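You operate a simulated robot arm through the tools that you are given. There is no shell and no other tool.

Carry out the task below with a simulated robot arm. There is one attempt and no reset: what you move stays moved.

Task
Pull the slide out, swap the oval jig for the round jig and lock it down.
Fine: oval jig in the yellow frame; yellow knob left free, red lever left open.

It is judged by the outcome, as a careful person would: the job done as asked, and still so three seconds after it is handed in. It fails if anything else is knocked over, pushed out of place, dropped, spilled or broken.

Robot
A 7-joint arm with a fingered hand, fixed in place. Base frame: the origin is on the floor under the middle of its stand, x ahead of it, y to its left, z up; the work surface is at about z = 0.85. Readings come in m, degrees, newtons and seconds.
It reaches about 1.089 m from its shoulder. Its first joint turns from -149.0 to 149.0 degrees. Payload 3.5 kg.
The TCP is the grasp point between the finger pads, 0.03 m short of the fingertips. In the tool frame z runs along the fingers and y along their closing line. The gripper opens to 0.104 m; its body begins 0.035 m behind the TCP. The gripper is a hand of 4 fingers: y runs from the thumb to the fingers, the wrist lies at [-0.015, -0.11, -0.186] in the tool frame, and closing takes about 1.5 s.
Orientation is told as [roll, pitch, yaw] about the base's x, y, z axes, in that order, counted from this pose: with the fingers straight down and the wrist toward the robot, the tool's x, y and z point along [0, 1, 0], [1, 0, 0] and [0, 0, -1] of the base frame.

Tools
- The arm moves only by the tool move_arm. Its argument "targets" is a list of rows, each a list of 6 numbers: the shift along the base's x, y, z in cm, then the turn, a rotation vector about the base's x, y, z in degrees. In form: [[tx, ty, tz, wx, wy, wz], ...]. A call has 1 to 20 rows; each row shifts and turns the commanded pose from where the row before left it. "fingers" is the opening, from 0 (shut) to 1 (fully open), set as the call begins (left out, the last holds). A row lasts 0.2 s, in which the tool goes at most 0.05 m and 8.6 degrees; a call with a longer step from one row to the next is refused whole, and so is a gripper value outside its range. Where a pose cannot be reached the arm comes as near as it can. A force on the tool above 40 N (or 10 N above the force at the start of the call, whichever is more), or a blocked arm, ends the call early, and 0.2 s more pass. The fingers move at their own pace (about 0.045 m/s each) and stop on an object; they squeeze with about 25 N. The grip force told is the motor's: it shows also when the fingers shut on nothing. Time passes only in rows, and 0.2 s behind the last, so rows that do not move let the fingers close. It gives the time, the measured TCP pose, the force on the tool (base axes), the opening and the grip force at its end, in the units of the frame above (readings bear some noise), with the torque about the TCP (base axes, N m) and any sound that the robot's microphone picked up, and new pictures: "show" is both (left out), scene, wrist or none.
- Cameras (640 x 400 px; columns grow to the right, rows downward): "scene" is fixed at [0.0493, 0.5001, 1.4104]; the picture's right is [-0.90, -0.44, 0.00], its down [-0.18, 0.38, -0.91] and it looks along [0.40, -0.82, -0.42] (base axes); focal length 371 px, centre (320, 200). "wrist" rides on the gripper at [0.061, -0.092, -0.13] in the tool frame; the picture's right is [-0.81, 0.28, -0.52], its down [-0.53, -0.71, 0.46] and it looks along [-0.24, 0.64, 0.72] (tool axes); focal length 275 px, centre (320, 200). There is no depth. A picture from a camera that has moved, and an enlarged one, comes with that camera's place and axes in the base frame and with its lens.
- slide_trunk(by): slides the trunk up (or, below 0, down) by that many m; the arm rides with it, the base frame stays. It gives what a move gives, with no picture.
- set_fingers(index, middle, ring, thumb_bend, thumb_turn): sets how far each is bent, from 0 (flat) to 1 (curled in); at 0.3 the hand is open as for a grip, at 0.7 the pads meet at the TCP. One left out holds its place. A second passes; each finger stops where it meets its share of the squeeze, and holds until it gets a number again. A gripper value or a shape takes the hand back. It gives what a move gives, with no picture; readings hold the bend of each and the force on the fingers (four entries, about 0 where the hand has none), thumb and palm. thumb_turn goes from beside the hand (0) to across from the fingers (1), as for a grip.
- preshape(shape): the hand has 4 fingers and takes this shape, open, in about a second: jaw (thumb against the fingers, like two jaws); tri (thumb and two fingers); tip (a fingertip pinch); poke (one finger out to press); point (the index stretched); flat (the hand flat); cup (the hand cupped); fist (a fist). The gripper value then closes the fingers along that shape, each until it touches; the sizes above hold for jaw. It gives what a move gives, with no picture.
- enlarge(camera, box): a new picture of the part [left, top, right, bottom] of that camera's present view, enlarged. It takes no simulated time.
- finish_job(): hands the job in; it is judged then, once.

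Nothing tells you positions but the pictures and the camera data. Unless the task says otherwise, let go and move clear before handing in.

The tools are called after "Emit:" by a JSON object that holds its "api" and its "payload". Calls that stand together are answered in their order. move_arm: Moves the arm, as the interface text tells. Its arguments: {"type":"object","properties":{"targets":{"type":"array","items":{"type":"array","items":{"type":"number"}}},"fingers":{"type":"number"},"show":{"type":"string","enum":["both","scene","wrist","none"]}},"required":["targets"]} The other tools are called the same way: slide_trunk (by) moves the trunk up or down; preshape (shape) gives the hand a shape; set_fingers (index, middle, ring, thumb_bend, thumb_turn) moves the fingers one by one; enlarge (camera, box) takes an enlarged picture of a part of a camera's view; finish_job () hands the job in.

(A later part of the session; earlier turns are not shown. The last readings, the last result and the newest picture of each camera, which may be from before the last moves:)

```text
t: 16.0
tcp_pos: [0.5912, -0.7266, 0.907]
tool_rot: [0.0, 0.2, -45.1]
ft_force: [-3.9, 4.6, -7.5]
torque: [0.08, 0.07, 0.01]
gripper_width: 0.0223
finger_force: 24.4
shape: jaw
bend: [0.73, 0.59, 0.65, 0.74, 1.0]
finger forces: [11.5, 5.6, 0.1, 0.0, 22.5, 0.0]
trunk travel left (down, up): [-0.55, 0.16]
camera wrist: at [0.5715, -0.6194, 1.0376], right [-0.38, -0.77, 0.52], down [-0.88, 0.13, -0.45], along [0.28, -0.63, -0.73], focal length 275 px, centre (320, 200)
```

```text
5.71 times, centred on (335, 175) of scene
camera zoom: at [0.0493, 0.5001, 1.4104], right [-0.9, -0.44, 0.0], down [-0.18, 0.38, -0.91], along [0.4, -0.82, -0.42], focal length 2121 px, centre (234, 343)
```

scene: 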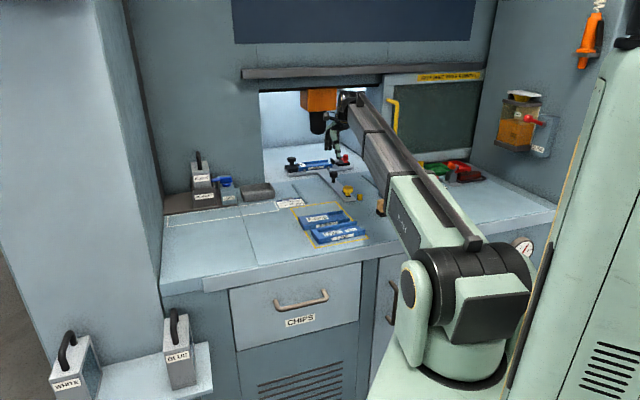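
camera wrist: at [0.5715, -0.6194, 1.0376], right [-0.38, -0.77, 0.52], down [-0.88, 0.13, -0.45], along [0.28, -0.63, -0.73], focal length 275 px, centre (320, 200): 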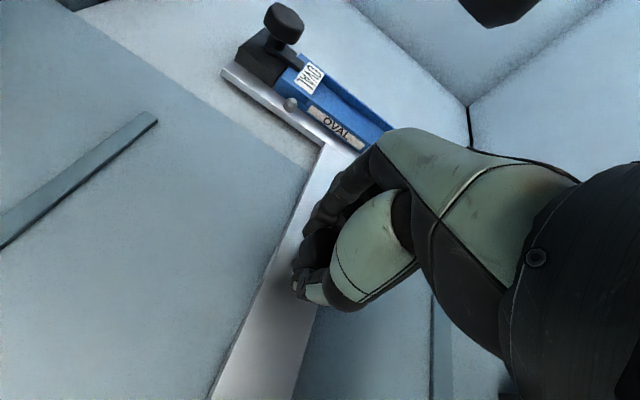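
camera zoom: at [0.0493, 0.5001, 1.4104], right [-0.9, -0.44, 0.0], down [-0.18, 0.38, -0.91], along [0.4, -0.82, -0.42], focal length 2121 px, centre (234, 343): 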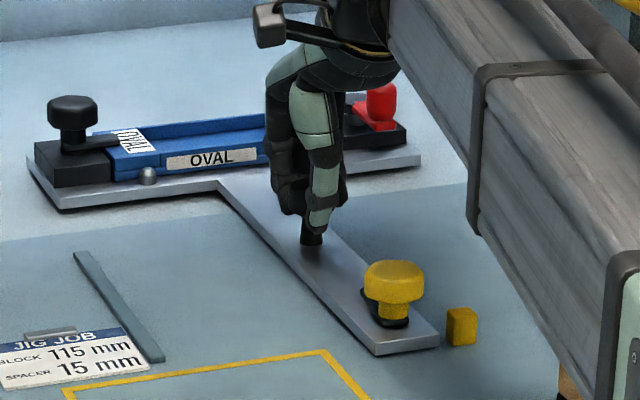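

I have the handle gripped, so I'll pull the slide straight out along the stem.

Emit:
{"api": "move_arm", "payload": {"targets": [[-0.71, 0.71, 0, 0, 0, 0], [-1.06, 1.06, 0, 0, 0, 0], [-1.41, 1.41, 0, 0, 0, 0], [-1.41, 1.41, 0, 0, 0, 0], [-1.41, 1.41, 0, 0, 0, 0], [0, 0, 0, 0, 0, 0]]}}

Emit:
{"api": "enlarge", "payload": {"camera": "scene", "box": [280, 140, 390, 230]}}

```text
t: 17.4
tcp_pos: [0.5313, -0.6688, 0.9057]
tool_rot: [0.0, 0.1, -45.0]
ft_force: [3.9, 5.2, -14.7]
torque: [0.12, -0.08, 0.06]
gripper_width: 0.0218
finger_force: 24.8
shape: jaw
bend: [0.73, 0.59, 0.65, 0.75, 1.0]
finger forces: [14.5, 6.5, 0.1, 0.0, 23.8, 0.1]
trunk travel left (down, up): [-0.55, 0.16]
camera wrist: at [0.5115, -0.5607, 1.0375], right [-0.38, -0.77, 0.52], down [-0.88, 0.13, -0.45], along [0.28, -0.63, -0.73], focal length 275 px, centre (320, 200)
```

scene: 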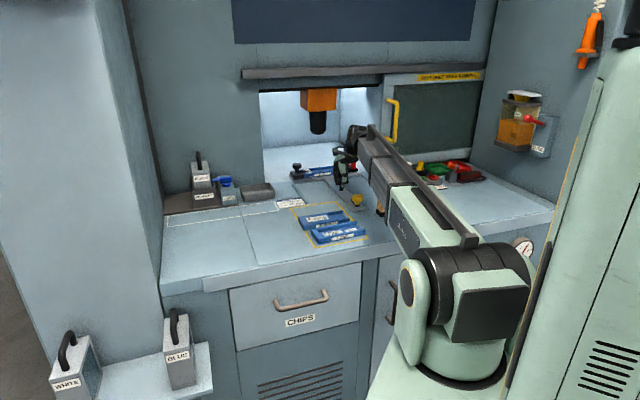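
wrist: 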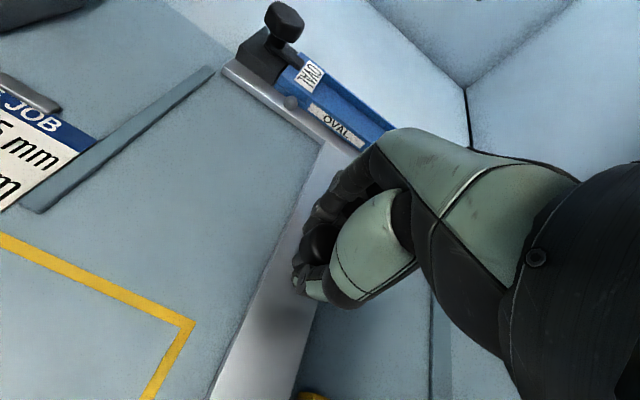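

```text
4.44 times, centred on (335, 185) of scene
camera zoom: at [0.0493, 0.5001, 1.4104], right [-0.9, -0.44, 0.0], down [-0.18, 0.38, -0.91], along [0.4, -0.82, -0.42], focal length 1649 px, centre (253, 267)
```

zoom: 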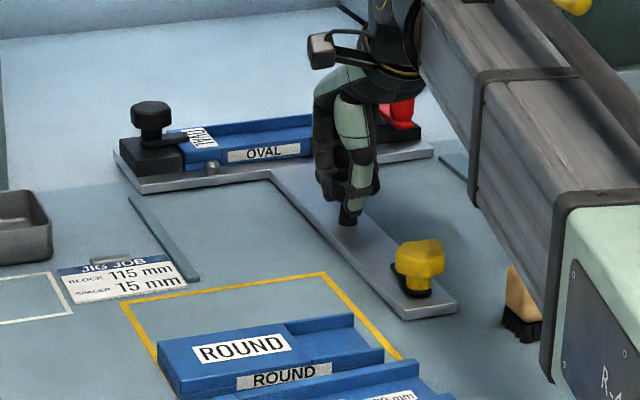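

Emit:
{"api": "move_arm", "payload": {"targets": [[-1.06, 1.06, -0.1, 0, 0, 0], [-1.41, 1.41, -0.1, 0, 0, 0], [-1.41, 1.41, 0, 0, 0, 0], [-1.41, 1.41, 0, 0, 0, 0], [-1.06, 1.06, 0, 0, 0, 0], [0, 0, 0, 0, 0, 0]]}}

Emit:
{"api": "enlarge", "payload": {"camera": "scene", "box": [280, 140, 390, 230]}}

```text
t: 18.8
tcp_pos: [0.4669, -0.6038, 0.9058]
tool_rot: [-0.1, 0.1, -44.9]
ft_force: [0.7, 1.4, -6.5]
torque: [0.05, -0.02, 0.02]
gripper_width: 0.0216
finger_force: 25.0
shape: jaw
bend: [0.73, 0.59, 0.65, 0.75, 1.0]
finger forces: [12.5, 6.4, 0.0, 0.0, 21.4, 0.1]
trunk travel left (down, up): [-0.55, 0.16]
camera wrist: at [0.4472, -0.4958, 1.0365], right [-0.38, -0.77, 0.52], down [-0.88, 0.13, -0.45], along [0.28, -0.63, -0.73], focal length 275 px, centre (320, 200)
```

scene: 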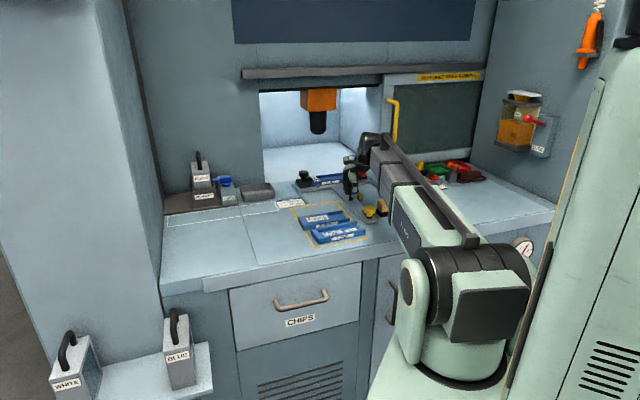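
wrist: 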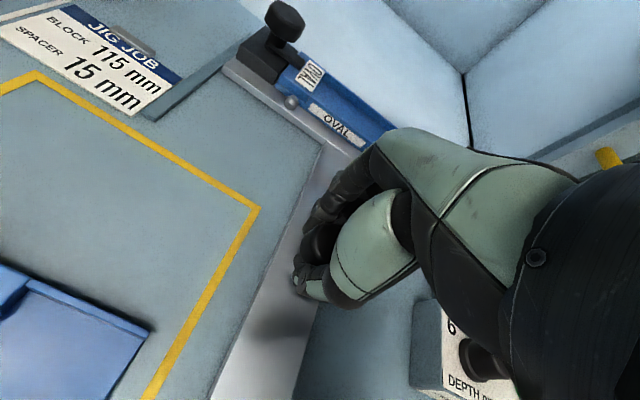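

```text
4.44 times, centred on (335, 185) of scene
camera zoom: at [0.0493, 0.5001, 1.4104], right [-0.9, -0.44, 0.0], down [-0.18, 0.38, -0.91], along [0.4, -0.82, -0.42], focal length 1649 px, centre (253, 267)
```

zoom: 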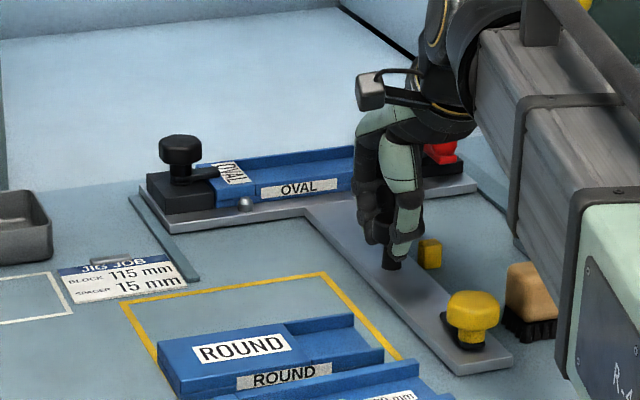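

Emit:
{"api": "move_arm", "payload": {"targets": [[-0.71, 0.71, 0, 0, 0, 0], [-0.71, 0.71, 0, 0, 0, 0], [-0.71, 0.71, 0, 0, 0, 0], [-0.71, 0.71, 0, 0, 0, 0], [0, 0, 0, 0, 0, 0]]}}

Emit:
{"api": "enlarge", "payload": {"camera": "scene", "box": [280, 140, 390, 230]}}

```text
t: 20.0
tcp_pos: [0.439, -0.576, 0.9057]
tool_rot: [0.1, -0.1, -45.0]
ft_force: [-0.6, 0.6, -4.7]
torque: [0.0, -0.01, -0.03]
gripper_width: 0.0217
finger_force: 25.4
shape: jaw
bend: [0.73, 0.59, 0.65, 0.76, 1.0]
finger forces: [11.9, 6.2, 0.1, 0.0, 20.2, 0.0]
trunk travel left (down, up): [-0.55, 0.16]
camera wrist: at [0.4194, -0.4677, 1.0362], right [-0.38, -0.77, 0.52], down [-0.88, 0.13, -0.45], along [0.28, -0.63, -0.72], focal length 275 px, centre (320, 200)
```

scene: 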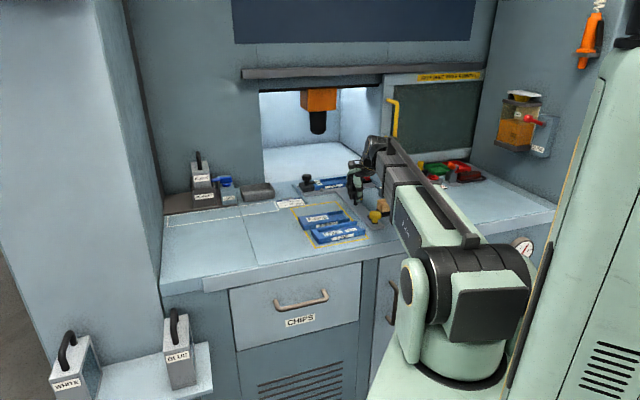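
wrist: 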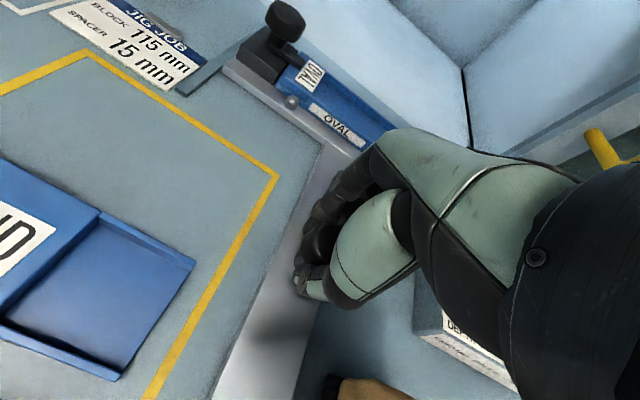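

```text
4.44 times, centred on (335, 185) of scene
camera zoom: at [0.0493, 0.5001, 1.4104], right [-0.9, -0.44, 0.0], down [-0.18, 0.38, -0.91], along [0.4, -0.82, -0.42], focal length 1649 px, centre (253, 267)
```

zoom: 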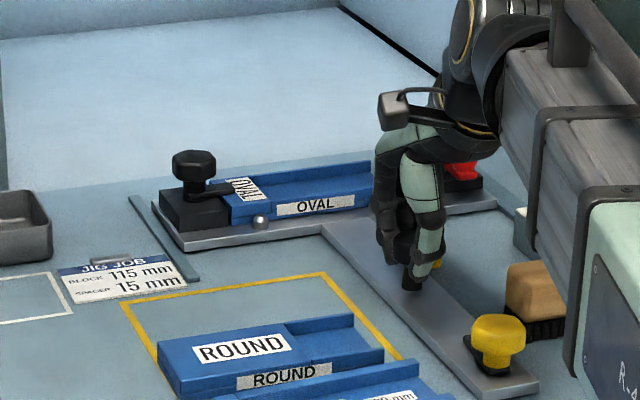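

Emit:
{"api": "move_arm", "payload": {"targets": [[-0.5, 0.5, 0, 0, 0, 0], [-0.5, 0.5, 0, 0, 0, 0], [-0.5, 0.5, 0, 0, 0, 0], [-0.5, 0.5, 0, 0, 0, 0], [0, 0, 0, 0, 0, 0]]}}

Emit:
{"api": "enlarge", "payload": {"camera": "scene", "box": [280, 140, 390, 230]}}

```text
t: 21.2
tcp_pos: [0.4201, -0.5551, 0.9055]
tool_rot: [0.0, 0.1, -45.0]
ft_force: [0.7, 1.3, -5.0]
torque: [0.01, -0.02, 0.0]
gripper_width: 0.0216
finger_force: 25.3
shape: jaw
bend: [0.73, 0.59, 0.65, 0.76, 1.0]
finger forces: [12.0, 6.2, 0.0, 0.1, 19.8, 0.0]
trunk travel left (down, up): [-0.55, 0.16]
camera wrist: at [0.3995, -0.4477, 1.0361], right [-0.38, -0.77, 0.52], down [-0.88, 0.13, -0.45], along [0.28, -0.63, -0.72], focal length 275 px, centre (320, 200)
```

scene: 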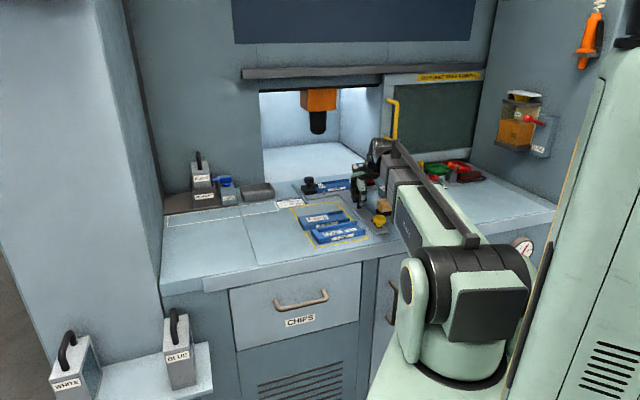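
wrist: 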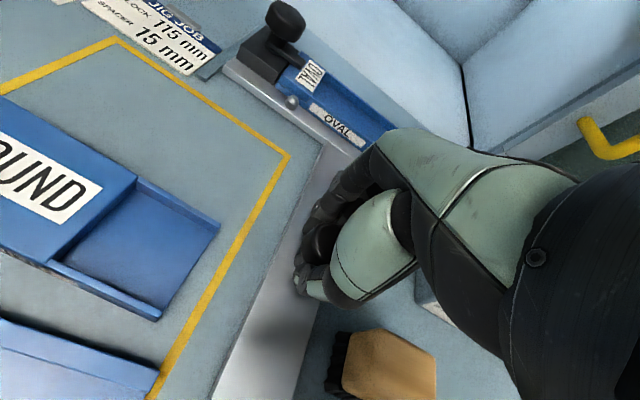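

```text
4.44 times, centred on (335, 185) of scene
camera zoom: at [0.0493, 0.5001, 1.4104], right [-0.9, -0.44, 0.0], down [-0.18, 0.38, -0.91], along [0.4, -0.82, -0.42], focal length 1649 px, centre (253, 267)
```

zoom: 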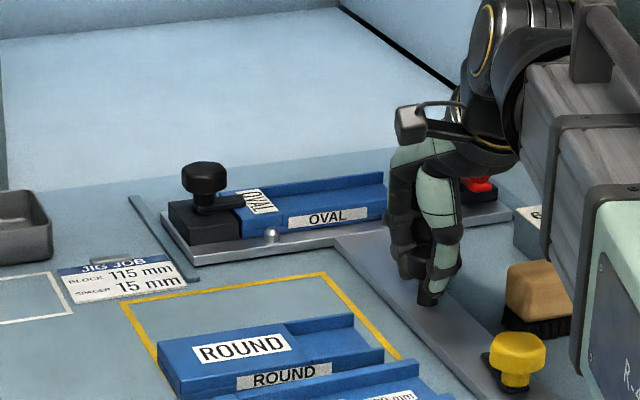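

Emit:
{"api": "move_arm", "payload": {"targets": [[-0.35, 0.35, 0, 0, 0, 0], [-0.35, 0.35, 0, 0, 0, 0], [-0.35, 0.35, 0, 0, 0, 0], [0, 0, 0, 0, 0, 0]], "show": "none"}}

Emit:
{"api": "enlarge", "payload": {"camera": "scene", "box": [280, 140, 390, 230]}}

```text
t: 22.2
tcp_pos: [0.4087, -0.5465, 0.9049]
tool_rot: [0.0, 0.1, -45.0]
ft_force: [-3.2, 2.0, -9.2]
torque: [0.03, 0.06, -0.01]
gripper_width: 0.0216
finger_force: 25.1
shape: jaw
bend: [0.73, 0.59, 0.65, 0.76, 1.0]
finger forces: [12.1, 7.0, 0.0, 0.0, 22.4, 0.1]
trunk travel left (down, up): [-0.55, 0.16]
```

```text
4.44 times, centred on (335, 185) of scene
camera zoom: at [0.0493, 0.5001, 1.4104], right [-0.9, -0.44, 0.0], down [-0.18, 0.38, -0.91], along [0.4, -0.82, -0.42], focal length 1649 px, centre (253, 267)
```

zoom: 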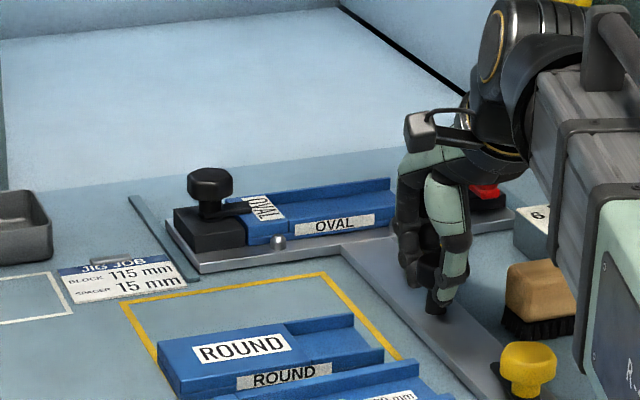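

Emit:
{"api": "move_arm", "payload": {"targets": [[-0.35, 0.35, 0, 0, 0, 0], [-0.35, 0.35, 0, 0, 0, 0], [-0.35, 0.35, 0, 0, 0, 0], [0, 0, 0, 0, 0, 0]], "show": "wrist"}}

Emit:
{"api": "enlarge", "payload": {"camera": "scene", "box": [280, 140, 390, 230]}}

```text
t: 23.2
tcp_pos: [0.4007, -0.5366, 0.9045]
tool_rot: [0.0, 0.0, -45.1]
ft_force: [10.9, -11.1, -11.0]
torque: [-0.24, -0.27, 0.0]
gripper_width: 0.0215
finger_force: 25.3
shape: jaw
bend: [0.73, 0.57, 0.65, 0.76, 1.0]
finger forces: [16.5, 8.6, 0.0, 0.0, 17.5, 0.1]
trunk travel left (down, up): [-0.55, 0.16]
camera wrist: at [0.3809, -0.4288, 1.036], right [-0.38, -0.77, 0.52], down [-0.88, 0.13, -0.46], along [0.28, -0.63, -0.72], focal length 275 px, centre (320, 200)
```

wrist: 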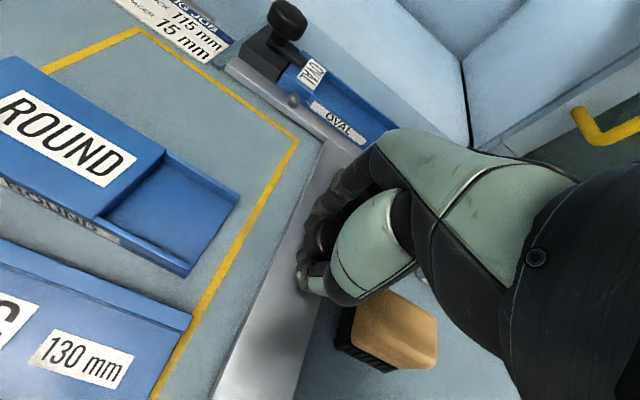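

```text
4.44 times, centred on (335, 185) of scene
camera zoom: at [0.0493, 0.5001, 1.4104], right [-0.9, -0.44, 0.0], down [-0.18, 0.38, -0.91], along [0.4, -0.82, -0.42], focal length 1649 px, centre (253, 267)
```

zoom: 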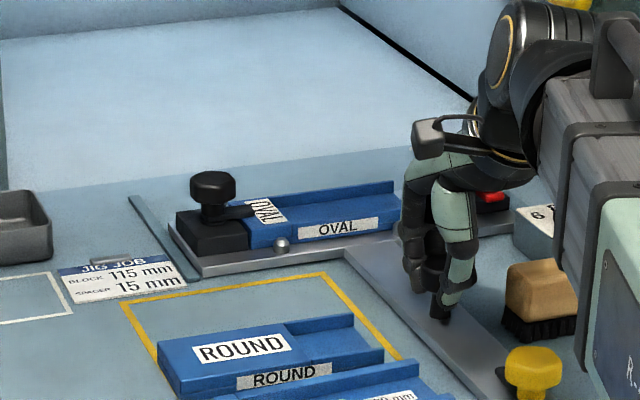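

I feel the end stop at about 0.26 m of travel, so the slide is fully out. I'll relax, let go, lift, and look at the clamp and jigs from above.

Emit:
{"api": "move_arm", "payload": {"targets": [[0.35, -0.35, 0, 0, 0, 0], [0, 0, 0, 0, 0, 0], [0, 0, 0, 0, 0, 0], [0, 0, 0, 0, 0, 0], [0, 0, 0, 0, 0, 0], [0, 0, 0, 0, 0, 0]], "fingers": 0.8, "show": "none"}}

Emit:
{"api": "move_arm", "payload": {"targets": [[0, 0, 2, 0, 0, 0], [0, 0, 4, 0, 0, 0], [0, 0, 4, 0, 0, 0], [0, 0, 4, 0, 0, 0], [1, 1, 4, 0, 0, 0], [0, 0, 0, 0, 0, 0]], "fingers": 1.0}}

Emit:
{"api": "enlarge", "payload": {"camera": "wrist", "box": [180, 20, 380, 145]}}

Emit:
{"api": "enlarge", "payload": {"camera": "scene", "box": [285, 155, 395, 225]}}

```text
t: 24.6
tcp_pos: [0.4033, -0.5385, 0.9058]
tool_rot: [0.1, 0.0, -45.0]
ft_force: [-0.1, -0.3, 0.3]
torque: [-0.03, 0.03, 0.02]
gripper_width: 0.0832
finger_force: 0.0
shape: jaw
bend: [0.27, 0.34, 0.32, 0.5, 0.99]
finger forces: [0.0, 0.0, 0.0, 0.0, 0.0, 0.0]
trunk travel left (down, up): [-0.55, 0.16]
```

```text
t: 26.0
tcp_pos: [0.41, -0.5282, 1.0855]
tool_rot: [0.1, 0.0, -45.0]
ft_force: [-0.2, -0.3, 0.7]
torque: [0.01, 0.03, -0.03]
gripper_width: 0.1041
finger_force: 0.1
shape: jaw
bend: [0.3, 0.3, 0.3, 0.3, 0.98]
finger forces: [0.0, 0.0, 0.0, 0.1, 0.0, 0.1]
trunk travel left (down, up): [-0.55, 0.16]
camera wrist: at [0.3903, -0.4196, 1.2167], right [-0.38, -0.77, 0.52], down [-0.88, 0.13, -0.46], along [0.28, -0.63, -0.72], focal length 275 px, centre (320, 200)
```

scene: 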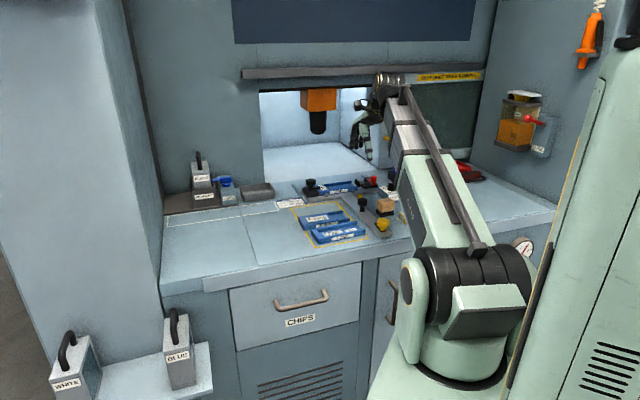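
wrist: 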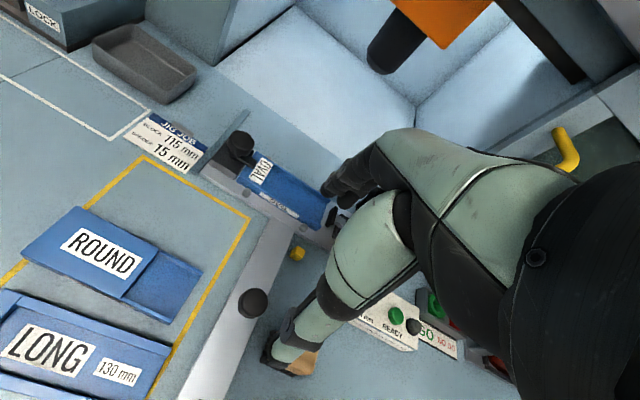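

```text
3.20 times, centred on (280, 82) of wrist
camera zoom: at [0.3903, -0.4196, 1.2167], right [-0.38, -0.77, 0.52], down [-0.88, 0.13, -0.46], along [0.28, -0.63, -0.72], focal length 881 px, centre (448, 576)
```

zoom: 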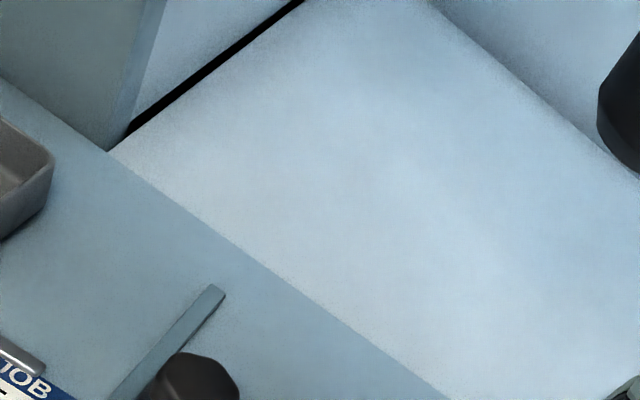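

```text
5.71 times, centred on (340, 190) of scene
camera zoom: at [0.0493, 0.5001, 1.4104], right [-0.9, -0.44, 0.0], down [-0.18, 0.38, -0.91], along [0.4, -0.82, -0.42], focal length 2121 px, centre (206, 257)
```

zoom: 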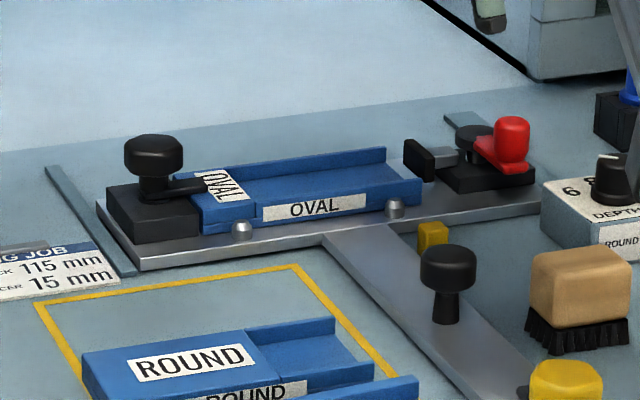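

Emit:
{"api": "enlarge", "payload": {"camera": "wrist", "box": [190, 115, 350, 245]}}

Emit:
{"api": "enlarge", "payload": {"camera": "wrist", "box": [0, 130, 280, 400]}}

```text
3.08 times, centred on (270, 180) of wrist
camera zoom: at [0.3903, -0.4196, 1.2167], right [-0.38, -0.77, 0.52], down [-0.88, 0.13, -0.46], along [0.28, -0.63, -0.72], focal length 847 px, centre (474, 262)
```

zoom: 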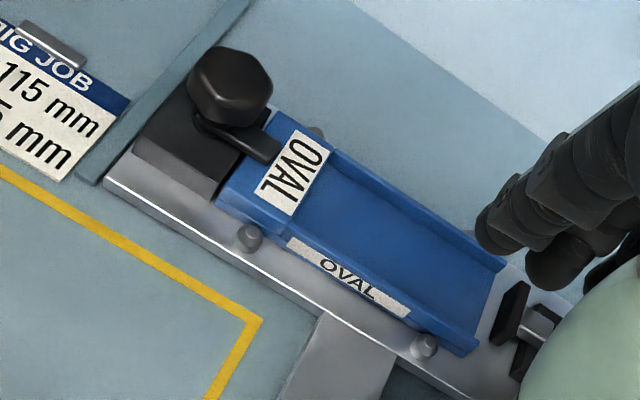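

```text
1.48 times, centred on (140, 265) of wrist
camera zoom: at [0.3903, -0.4196, 1.2167], right [-0.38, -0.77, 0.52], down [-0.88, 0.13, -0.46], along [0.28, -0.63, -0.72], focal length 408 px, centre (587, 104)
```

zoom: 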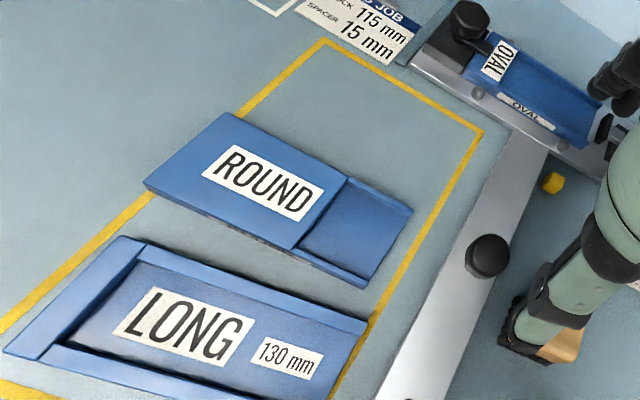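

The slide is fully out and the crossbar stands just behind the yellow frame, with the oval jig clamped by the black knob's bar at its left end. I'll go above the clamp knob, at about (0.607,-0.581), to look and then turn it.

Emit:
{"api": "move_arm", "payload": {"targets": [[3.9, -1.05, -0.8, 0, 0, -5], [3.9, -1.05, -0.8, 0, 0, -5], [3.9, -1.05, -0.8, 0, 0, -5], [3.9, -1.05, -0.8, 0, 0, -5], [4.1, -1.05, -0.8, 0, 0, -5], [0, 0, 0, 0, 0, 0]]}}

Emit:
{"api": "enlarge", "payload": {"camera": "wrist", "box": [180, 180, 400, 360]}}

Emit:
{"api": "enlarge", "payload": {"camera": "scene", "box": [285, 145, 395, 215]}}

```text
t: 27.4
tcp_pos: [0.6083, -0.5835, 1.0466]
tool_rot: [0.0, 0.0, -70.1]
ft_force: [0.5, 0.8, -0.6]
torque: [0.0, -0.02, 0.02]
gripper_width: 0.1035
finger_force: 0.0
shape: jaw
bend: [0.3, 0.3, 0.3, 0.3, 0.98]
finger forces: [0.1, 0.0, 0.1, 0.0, 0.0, 0.0]
trunk travel left (down, up): [-0.55, 0.16]
camera wrist: at [0.6371, -0.4759, 1.1775], right [-0.67, -0.53, 0.52], down [-0.74, 0.49, -0.46], along [-0.01, -0.69, -0.72], focal length 275 px, centre (320, 200)
```

scene: 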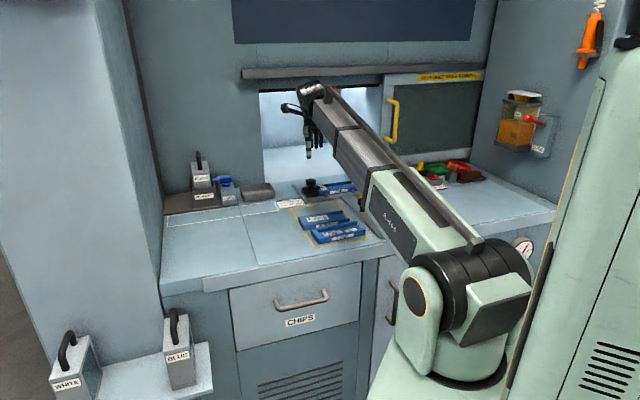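
wrist: 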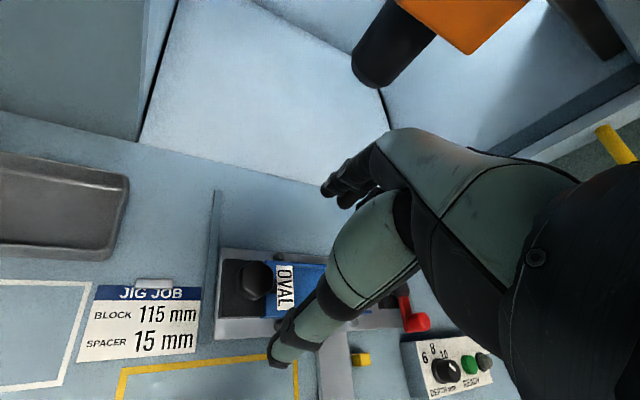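

```text
2.22 times, centred on (290, 270) of wrist
camera zoom: at [0.6371, -0.4759, 1.1775], right [-0.67, -0.53, 0.52], down [-0.74, 0.49, -0.46], along [-0.01, -0.69, -0.72], focal length 612 px, centre (387, 44)
```

zoom: 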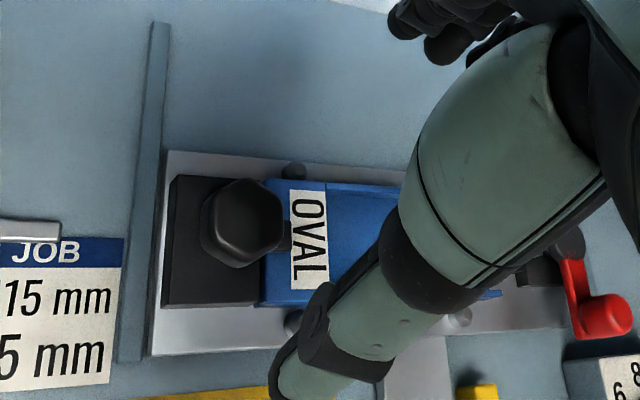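

```text
5.71 times, centred on (340, 180) of scene
camera zoom: at [0.0493, 0.5001, 1.4104], right [-0.9, -0.44, 0.0], down [-0.18, 0.38, -0.91], along [0.4, -0.82, -0.42], focal length 2121 px, centre (206, 314)
```

zoom: 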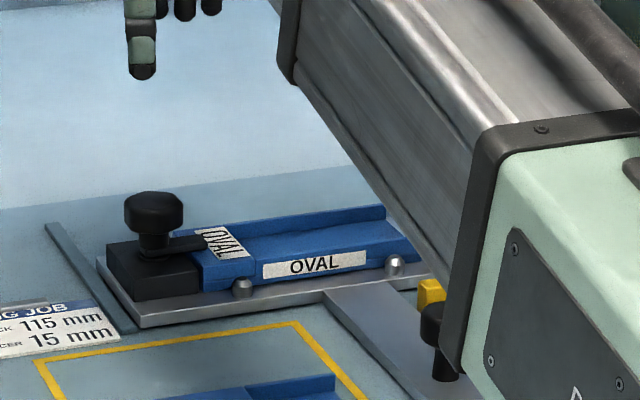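

Emit:
{"api": "move_arm", "payload": {"targets": [[0.6, 0, -3, 0, 0, 0], [0.5, -0.1, -3, 0, 0, 0], [0, 0, -3, 0, 0, 0], [0, 0, 0, 0, 0, 0]]}}

Emit:
{"api": "enlarge", "payload": {"camera": "wrist", "box": [200, 180, 424, 340]}}

Emit:
{"api": "enlarge", "payload": {"camera": "scene", "box": [285, 145, 395, 215]}}

```text
t: 28.4
tcp_pos: [0.6197, -0.5837, 0.9574]
tool_rot: [0.0, -0.1, -70.0]
ft_force: [0.5, -0.8, -0.2]
torque: [0.01, 0.0, 0.01]
gripper_width: 0.1038
finger_force: 0.1
shape: jaw
bend: [0.3, 0.3, 0.3, 0.3, 0.98]
finger forces: [0.0, 0.0, 0.0, 0.0, 0.1, 0.0]
trunk travel left (down, up): [-0.55, 0.16]
camera wrist: at [0.6477, -0.4753, 1.0879], right [-0.67, -0.54, 0.52], down [-0.74, 0.49, -0.46], along [-0.01, -0.69, -0.72], focal length 275 px, centre (320, 200)
```

scene: 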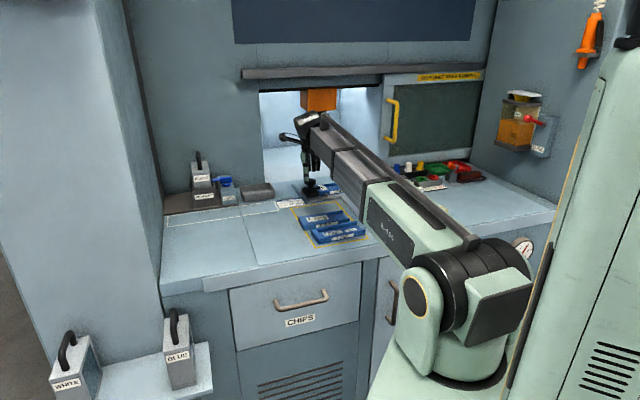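
wrist: 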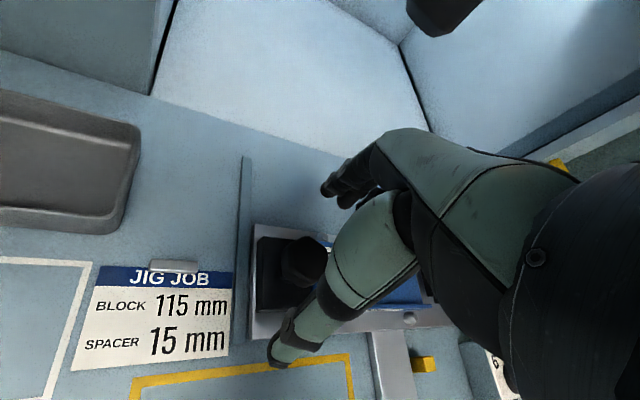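

```text
2.50 times, centred on (312, 260) of wrist
camera zoom: at [0.6477, -0.4753, 1.0879], right [-0.67, -0.54, 0.52], down [-0.74, 0.49, -0.46], along [-0.01, -0.69, -0.72], focal length 688 px, centre (340, 50)
```

zoom: 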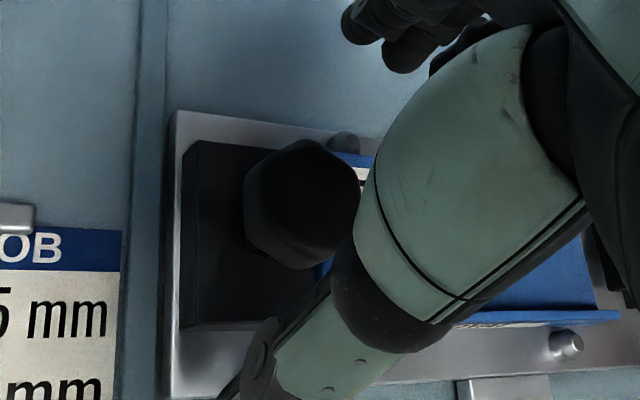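

```text
5.71 times, centred on (340, 180) of scene
camera zoom: at [0.0493, 0.5001, 1.4104], right [-0.9, -0.44, 0.0], down [-0.18, 0.38, -0.91], along [0.4, -0.82, -0.42], focal length 2121 px, centre (206, 314)
```

zoom: 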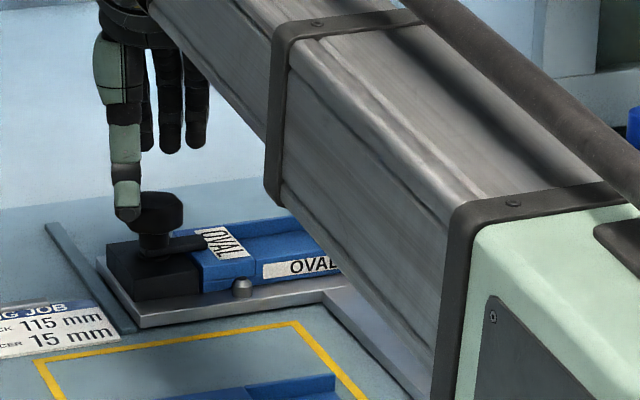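

Emit:
{"api": "move_arm", "payload": {"targets": [[0, 0, -1.5, 0, 0, 0], [0, 0, -1.2, 0, 0, 0], [0, 0, 0, 0, 0, 0]], "show": "none"}}

Emit:
{"api": "enlarge", "payload": {"camera": "wrist", "box": [200, 180, 424, 340]}}

Emit:
{"api": "enlarge", "payload": {"camera": "scene", "box": [285, 145, 395, 215]}}

```text
t: 29.2
tcp_pos: [0.6184, -0.5829, 0.9306]
tool_rot: [0.0, 0.0, -70.0]
ft_force: [0.2, -0.2, -0.6]
torque: [-0.02, 0.0, 0.0]
gripper_width: 0.1038
finger_force: 0.1
shape: jaw
bend: [0.3, 0.3, 0.3, 0.3, 0.98]
finger forces: [0.0, 0.0, 0.0, 0.1, 0.0, 0.0]
trunk travel left (down, up): [-0.55, 0.16]
```

```text
2.50 times, centred on (312, 260) of wrist
camera zoom: at [0.6467, -0.4753, 1.0607], right [-0.67, -0.54, 0.52], down [-0.74, 0.49, -0.46], along [-0.01, -0.69, -0.72], focal length 688 px, centre (340, 50)
```

zoom: 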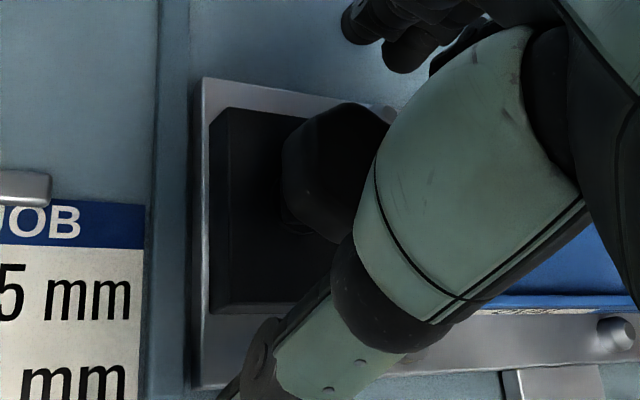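

```text
5.71 times, centred on (340, 180) of scene
camera zoom: at [0.0493, 0.5001, 1.4104], right [-0.9, -0.44, 0.0], down [-0.18, 0.38, -0.91], along [0.4, -0.82, -0.42], focal length 2121 px, centre (206, 314)
```

zoom: 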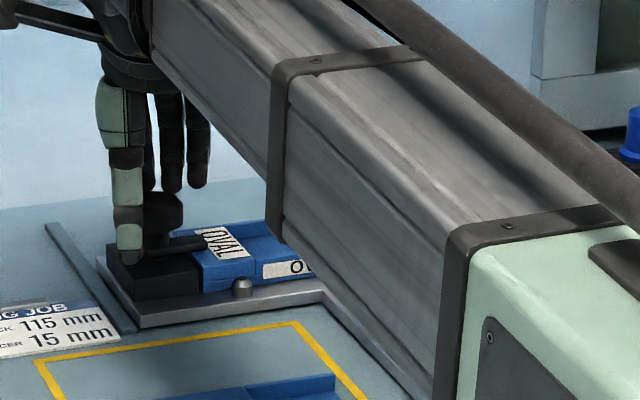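

Emit:
{"api": "move_arm", "payload": {"targets": [[0, 0, 0.2, 0, 0, 0], [0, 0, 0, 0, 0, 0], [0, 0, 0, 0, 0, 0], [0, 0, 0, 0, 0, 0], [0, 0, 0, 0, 0, 0], [0, 0, 0, 0, 0, 0], [0, 0, 0, 0, 0, 0]], "fingers": 0.0, "show": "wrist"}}

Emit:
{"api": "enlarge", "payload": {"camera": "scene", "box": [285, 145, 395, 215]}}

```text
t: 30.8
tcp_pos: [0.618, -0.5826, 0.9313]
tool_rot: [0.0, 0.0, -70.0]
ft_force: [0.0, 2.9, -1.4]
torque: [-0.01, -0.01, 0.02]
gripper_width: 0.0285
finger_force: 25.2
shape: jaw
bend: [0.74, 0.46, 0.52, 0.74, 1.0]
finger forces: [11.3, 7.0, 0.0, 0.0, 20.3, 0.0]
trunk travel left (down, up): [-0.55, 0.16]
camera wrist: at [0.647, -0.4746, 1.0619], right [-0.67, -0.54, 0.52], down [-0.74, 0.49, -0.46], along [-0.01, -0.69, -0.72], focal length 275 px, centre (320, 200)
```

wrist: 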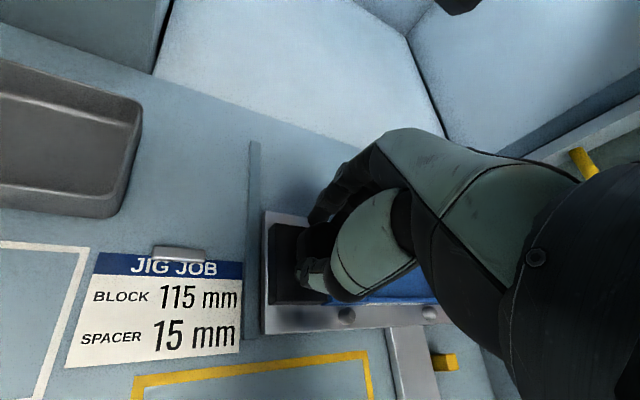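

```text
5.71 times, centred on (340, 180) of scene
camera zoom: at [0.0493, 0.5001, 1.4104], right [-0.9, -0.44, 0.0], down [-0.18, 0.38, -0.91], along [0.4, -0.82, -0.42], focal length 2121 px, centre (206, 314)
```

zoom: 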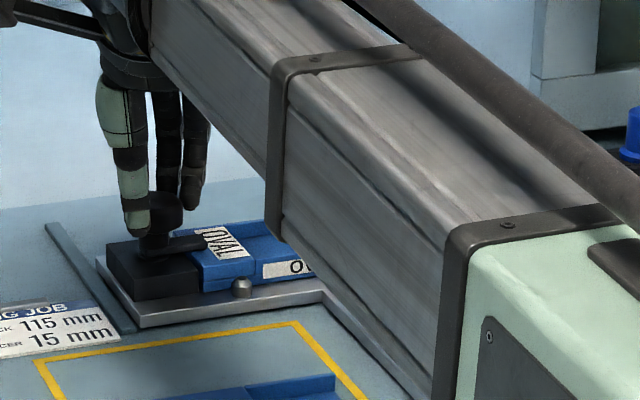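

I have the clamp knob gripped. I'll turn it counter-clockwise a little at first and check that it gives.

Emit:
{"api": "move_arm", "payload": {"targets": [[0, 0, 0, 0, 0, 5], [0, 0, 0, 0, 0, 6], [0, 0, 0, 0, 0, 6], [0, 0, 0, 0, 0, 0]], "show": "wrist"}}

Emit:
{"api": "enlarge", "payload": {"camera": "scene", "box": [285, 145, 395, 215]}}

```text
t: 31.8
tcp_pos: [0.6192, -0.582, 0.9312]
tool_rot: [0.0, 0.1, -53.0]
ft_force: [-8.8, 1.3, -1.4]
torque: [0.01, 0.15, -0.09]
gripper_width: 0.028
finger_force: 25.1
shape: jaw
bend: [0.74, 0.46, 0.52, 0.74, 1.0]
finger forces: [9.1, 7.9, 0.1, 0.0, 21.9, 0.0]
trunk travel left (down, up): [-0.55, 0.16]
camera wrist: at [0.6143, -0.4725, 1.062], right [-0.48, -0.71, 0.52], down [-0.86, 0.25, -0.46], along [0.19, -0.66, -0.72], focal length 275 px, centre (320, 200)
```

wrist: 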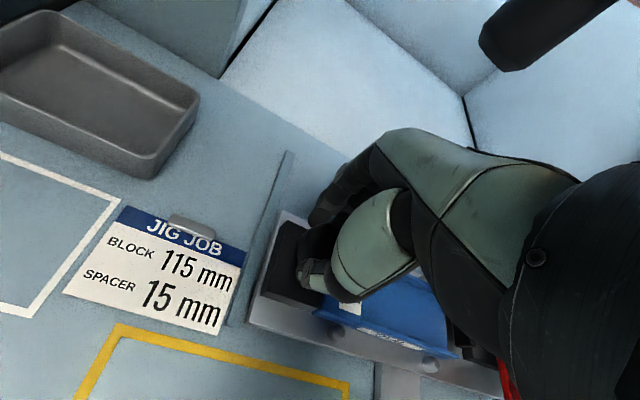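

```text
5.71 times, centred on (340, 180) of scene
camera zoom: at [0.0493, 0.5001, 1.4104], right [-0.9, -0.44, 0.0], down [-0.18, 0.38, -0.91], along [0.4, -0.82, -0.42], focal length 2121 px, centre (206, 314)
```

zoom: 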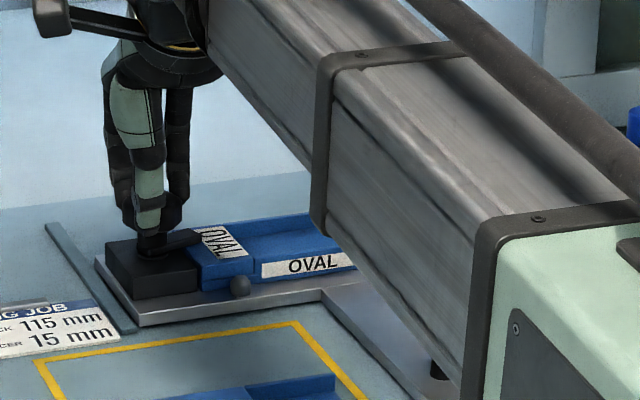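

Emit:
{"api": "move_arm", "payload": {"targets": [[-0.15, 0, 0, 0, 0, 7], [-0.1, 0, 0, 0, 0, 7], [-0.1, 0.05, 0, 0, 0, 7], [-0.1, 0.05, 0, 0, 0, 7], [0, 0, 0, 0, 0, 0]], "show": "wrist"}}

Emit:
{"api": "enlarge", "payload": {"camera": "scene", "box": [285, 145, 395, 215]}}

```text
t: 33.0
tcp_pos: [0.6142, -0.5826, 0.9309]
tool_rot: [0.1, -0.1, -25.1]
ft_force: [-11.4, -7.0, 1.7]
torque: [-0.14, 0.26, -0.16]
gripper_width: 0.0273
finger_force: 25.5
shape: jaw
bend: [0.74, 0.46, 0.51, 0.74, 1.0]
finger forces: [8.4, 7.3, 1.4, 0.1, 23.8, 0.0]
trunk travel left (down, up): [-0.55, 0.16]
camera wrist: at [0.5585, -0.4877, 1.0617], right [-0.09, -0.85, 0.52], down [-0.87, -0.18, -0.46], along [0.48, -0.49, -0.72], focal length 275 px, centre (320, 200)
```

wrist: 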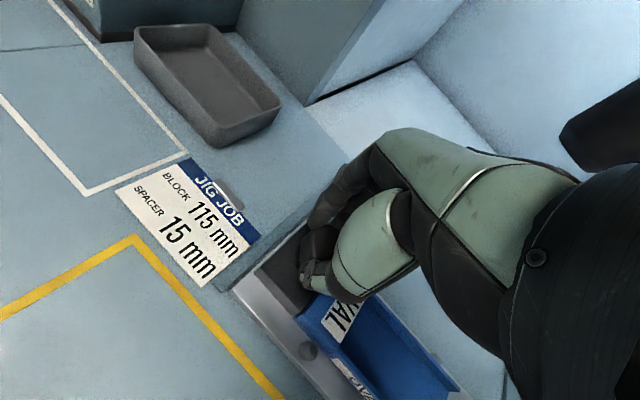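

```text
5.71 times, centred on (340, 180) of scene
camera zoom: at [0.0493, 0.5001, 1.4104], right [-0.9, -0.44, 0.0], down [-0.18, 0.38, -0.91], along [0.4, -0.82, -0.42], focal length 2121 px, centre (206, 314)
```

zoom: 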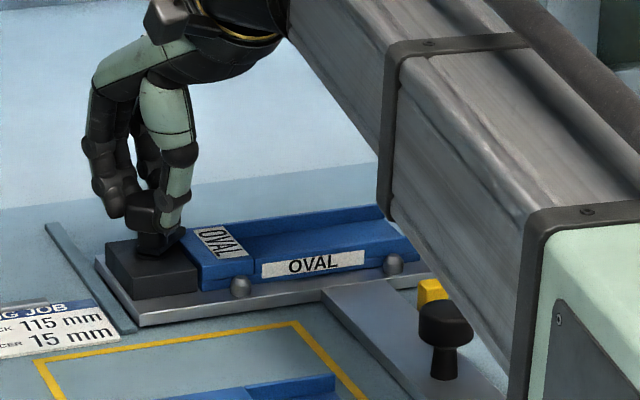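

Emit:
{"api": "move_arm", "payload": {"targets": [[-0.15, -0.15, 0, 0, 0, 7], [-0.15, -0.1, 0, 0, 0, 7], [-0.1, -0.1, 0, 0, 0, 7], [-0.1, -0.1, 0, 0, 0, 7], [0, 0, 0, 0, 0, 0]], "show": "wrist"}}

Emit:
{"api": "enlarge", "payload": {"camera": "scene", "box": [285, 145, 395, 215]}}

```text
t: 34.2
tcp_pos: [0.61, -0.5872, 0.9313]
tool_rot: [0.0, -0.1, 3.2]
ft_force: [-8.8, -3.6, 1.5]
torque: [-0.07, 0.25, -0.11]
gripper_width: 0.0267
finger_force: 25.3
shape: jaw
bend: [0.74, 0.47, 0.52, 0.74, 1.0]
finger forces: [10.0, 6.2, 0.1, 0.0, 24.2, 0.0]
trunk travel left (down, up): [-0.55, 0.16]
camera wrist: at [0.5164, -0.5297, 1.0619], right [0.32, -0.79, 0.52], down [-0.68, -0.57, -0.46], along [0.66, -0.21, -0.72], focal length 275 px, centre (320, 200)
```

wrist: 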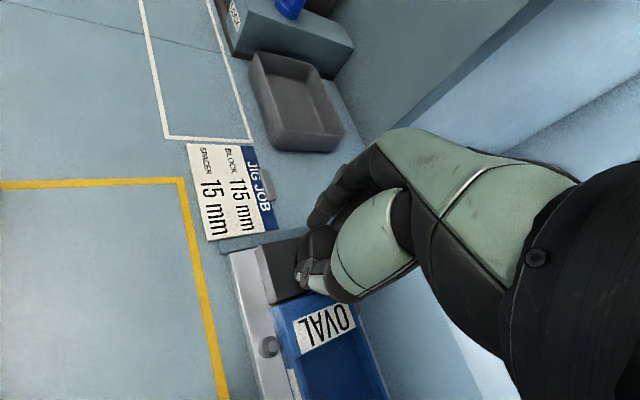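

```text
5.71 times, centred on (340, 180) of scene
camera zoom: at [0.0493, 0.5001, 1.4104], right [-0.9, -0.44, 0.0], down [-0.18, 0.38, -0.91], along [0.4, -0.82, -0.42], focal length 2121 px, centre (206, 314)
```

zoom: 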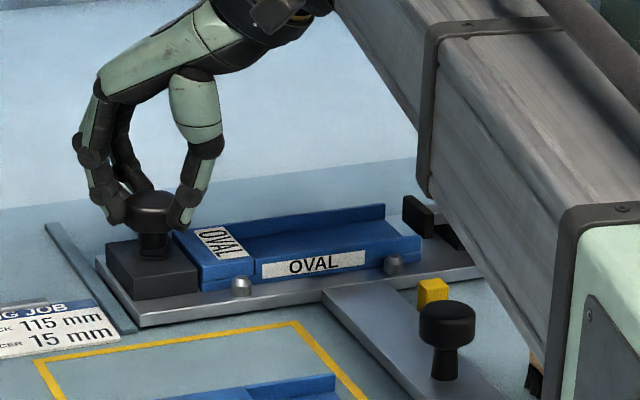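

Emit:
{"api": "move_arm", "payload": {"targets": [[-0.1, -0.05, 0, 0, 0, 7], [-0.1, -0.05, 0, 0, 0, 7], [0, 0, 0, 0, 0, 4], [0, 0, 0, 0, 0, 0]], "show": "wrist"}}

Emit:
{"api": "enlarge", "payload": {"camera": "scene", "box": [285, 160, 340, 200]}}

```text
t: 35.2
tcp_pos: [0.6074, -0.5879, 0.9312]
tool_rot: [0.0, 0.0, 21.0]
ft_force: [-7.5, -6.5, 3.6]
torque: [-0.17, 0.21, -0.12]
gripper_width: 0.027
finger_force: 24.9
shape: jaw
bend: [0.74, 0.47, 0.52, 0.74, 1.0]
finger forces: [9.2, 5.9, 0.0, 0.1, 24.7, 0.0]
trunk travel left (down, up): [-0.55, 0.16]
camera wrist: at [0.5013, -0.5634, 1.0618], right [0.55, -0.66, 0.52], down [-0.47, -0.75, -0.46], along [0.69, 0.0, -0.72], focal length 275 px, centre (320, 200)
```

wrist: 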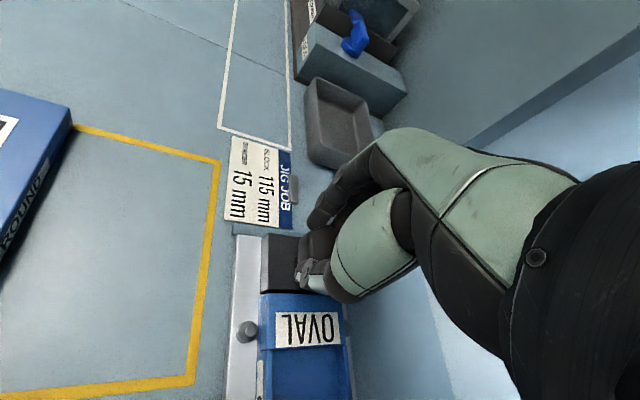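

```text
10.00 times, centred on (312, 180) of scene
camera zoom: at [0.0493, 0.5001, 1.4104], right [-0.9, -0.44, 0.0], down [-0.18, 0.38, -0.91], along [0.4, -0.82, -0.42], focal length 3711 px, centre (395, 400)
```

zoom: 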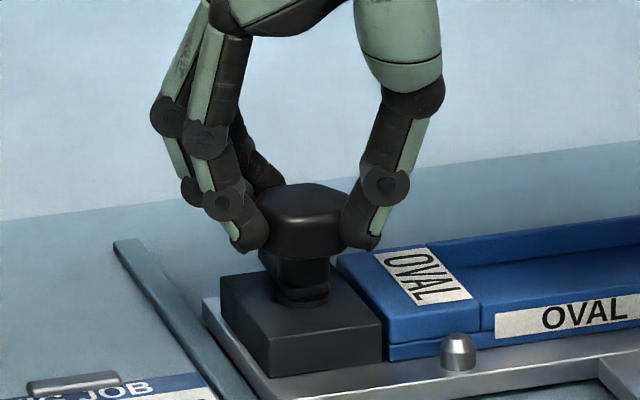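

The clamp bar now points back, clear of the jig. I'll release, lift, and look at the jig from above.

Emit:
{"api": "move_arm", "payload": {"targets": [[0, 0, 0, 0, 0, 0], [0, 0, 0, 0, 0, 0], [0, 0, 0.3, 0, 0, 0], [0, 0, 2, 0, 0, 0], [0, 0, 4, 0, 0, 0], [0, 0, 4, 0, 0, 0], [0, 0, 0, 0, 0, 0]], "fingers": 0.6, "show": "wrist"}}

Emit:
{"api": "enlarge", "payload": {"camera": "wrist", "box": [160, 200, 400, 380]}}

Emit:
{"api": "enlarge", "payload": {"camera": "scene", "box": [285, 155, 395, 225]}}

```text
t: 36.8
tcp_pos: [0.6079, -0.5885, 1.0323]
tool_rot: [0.0, 0.0, 21.0]
ft_force: [-0.3, -0.5, 0.3]
torque: [0.03, 0.02, 0.0]
gripper_width: 0.0621
finger_force: 0.0
shape: jaw
bend: [0.29, 0.41, 0.37, 0.65, 1.0]
finger forces: [0.1, 0.0, 0.1, 0.0, 0.0, 0.0]
trunk travel left (down, up): [-0.55, 0.16]
camera wrist: at [0.5024, -0.5626, 1.1636], right [0.55, -0.66, 0.52], down [-0.48, -0.75, -0.46], along [0.69, 0.0, -0.72], focal length 275 px, centre (320, 200)
```

wrist: 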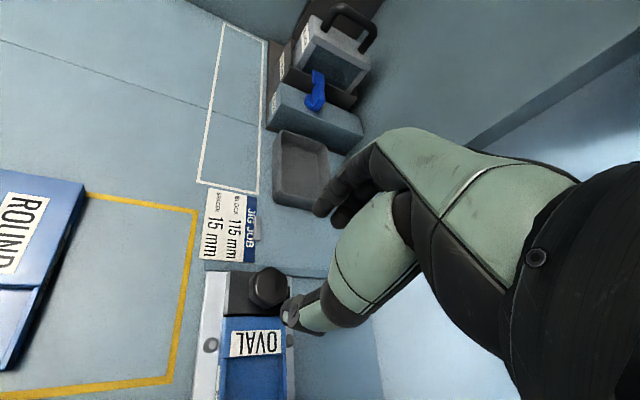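

```text
2.22 times, centred on (280, 290) of wrist
camera zoom: at [0.5024, -0.5626, 1.1636], right [0.55, -0.66, 0.52], down [-0.48, -0.75, -0.46], along [0.69, 0.0, -0.72], focal length 612 px, centre (409, 0)
```

zoom: 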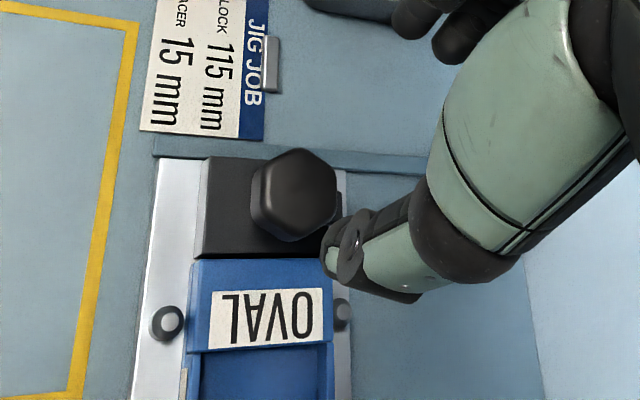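

```text
5.71 times, centred on (340, 190) of scene
camera zoom: at [0.0493, 0.5001, 1.4104], right [-0.9, -0.44, 0.0], down [-0.18, 0.38, -0.91], along [0.4, -0.82, -0.42], focal length 2121 px, centre (206, 257)
```

zoom: 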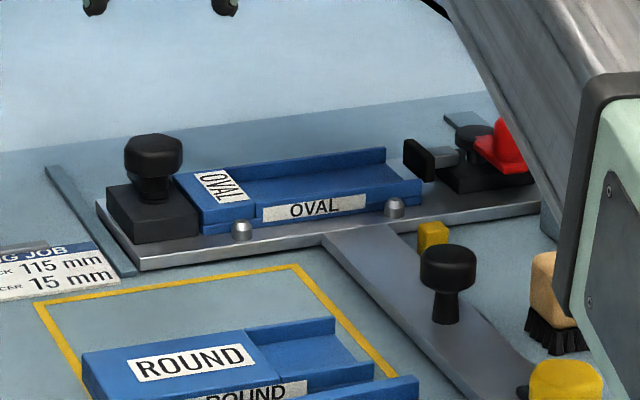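

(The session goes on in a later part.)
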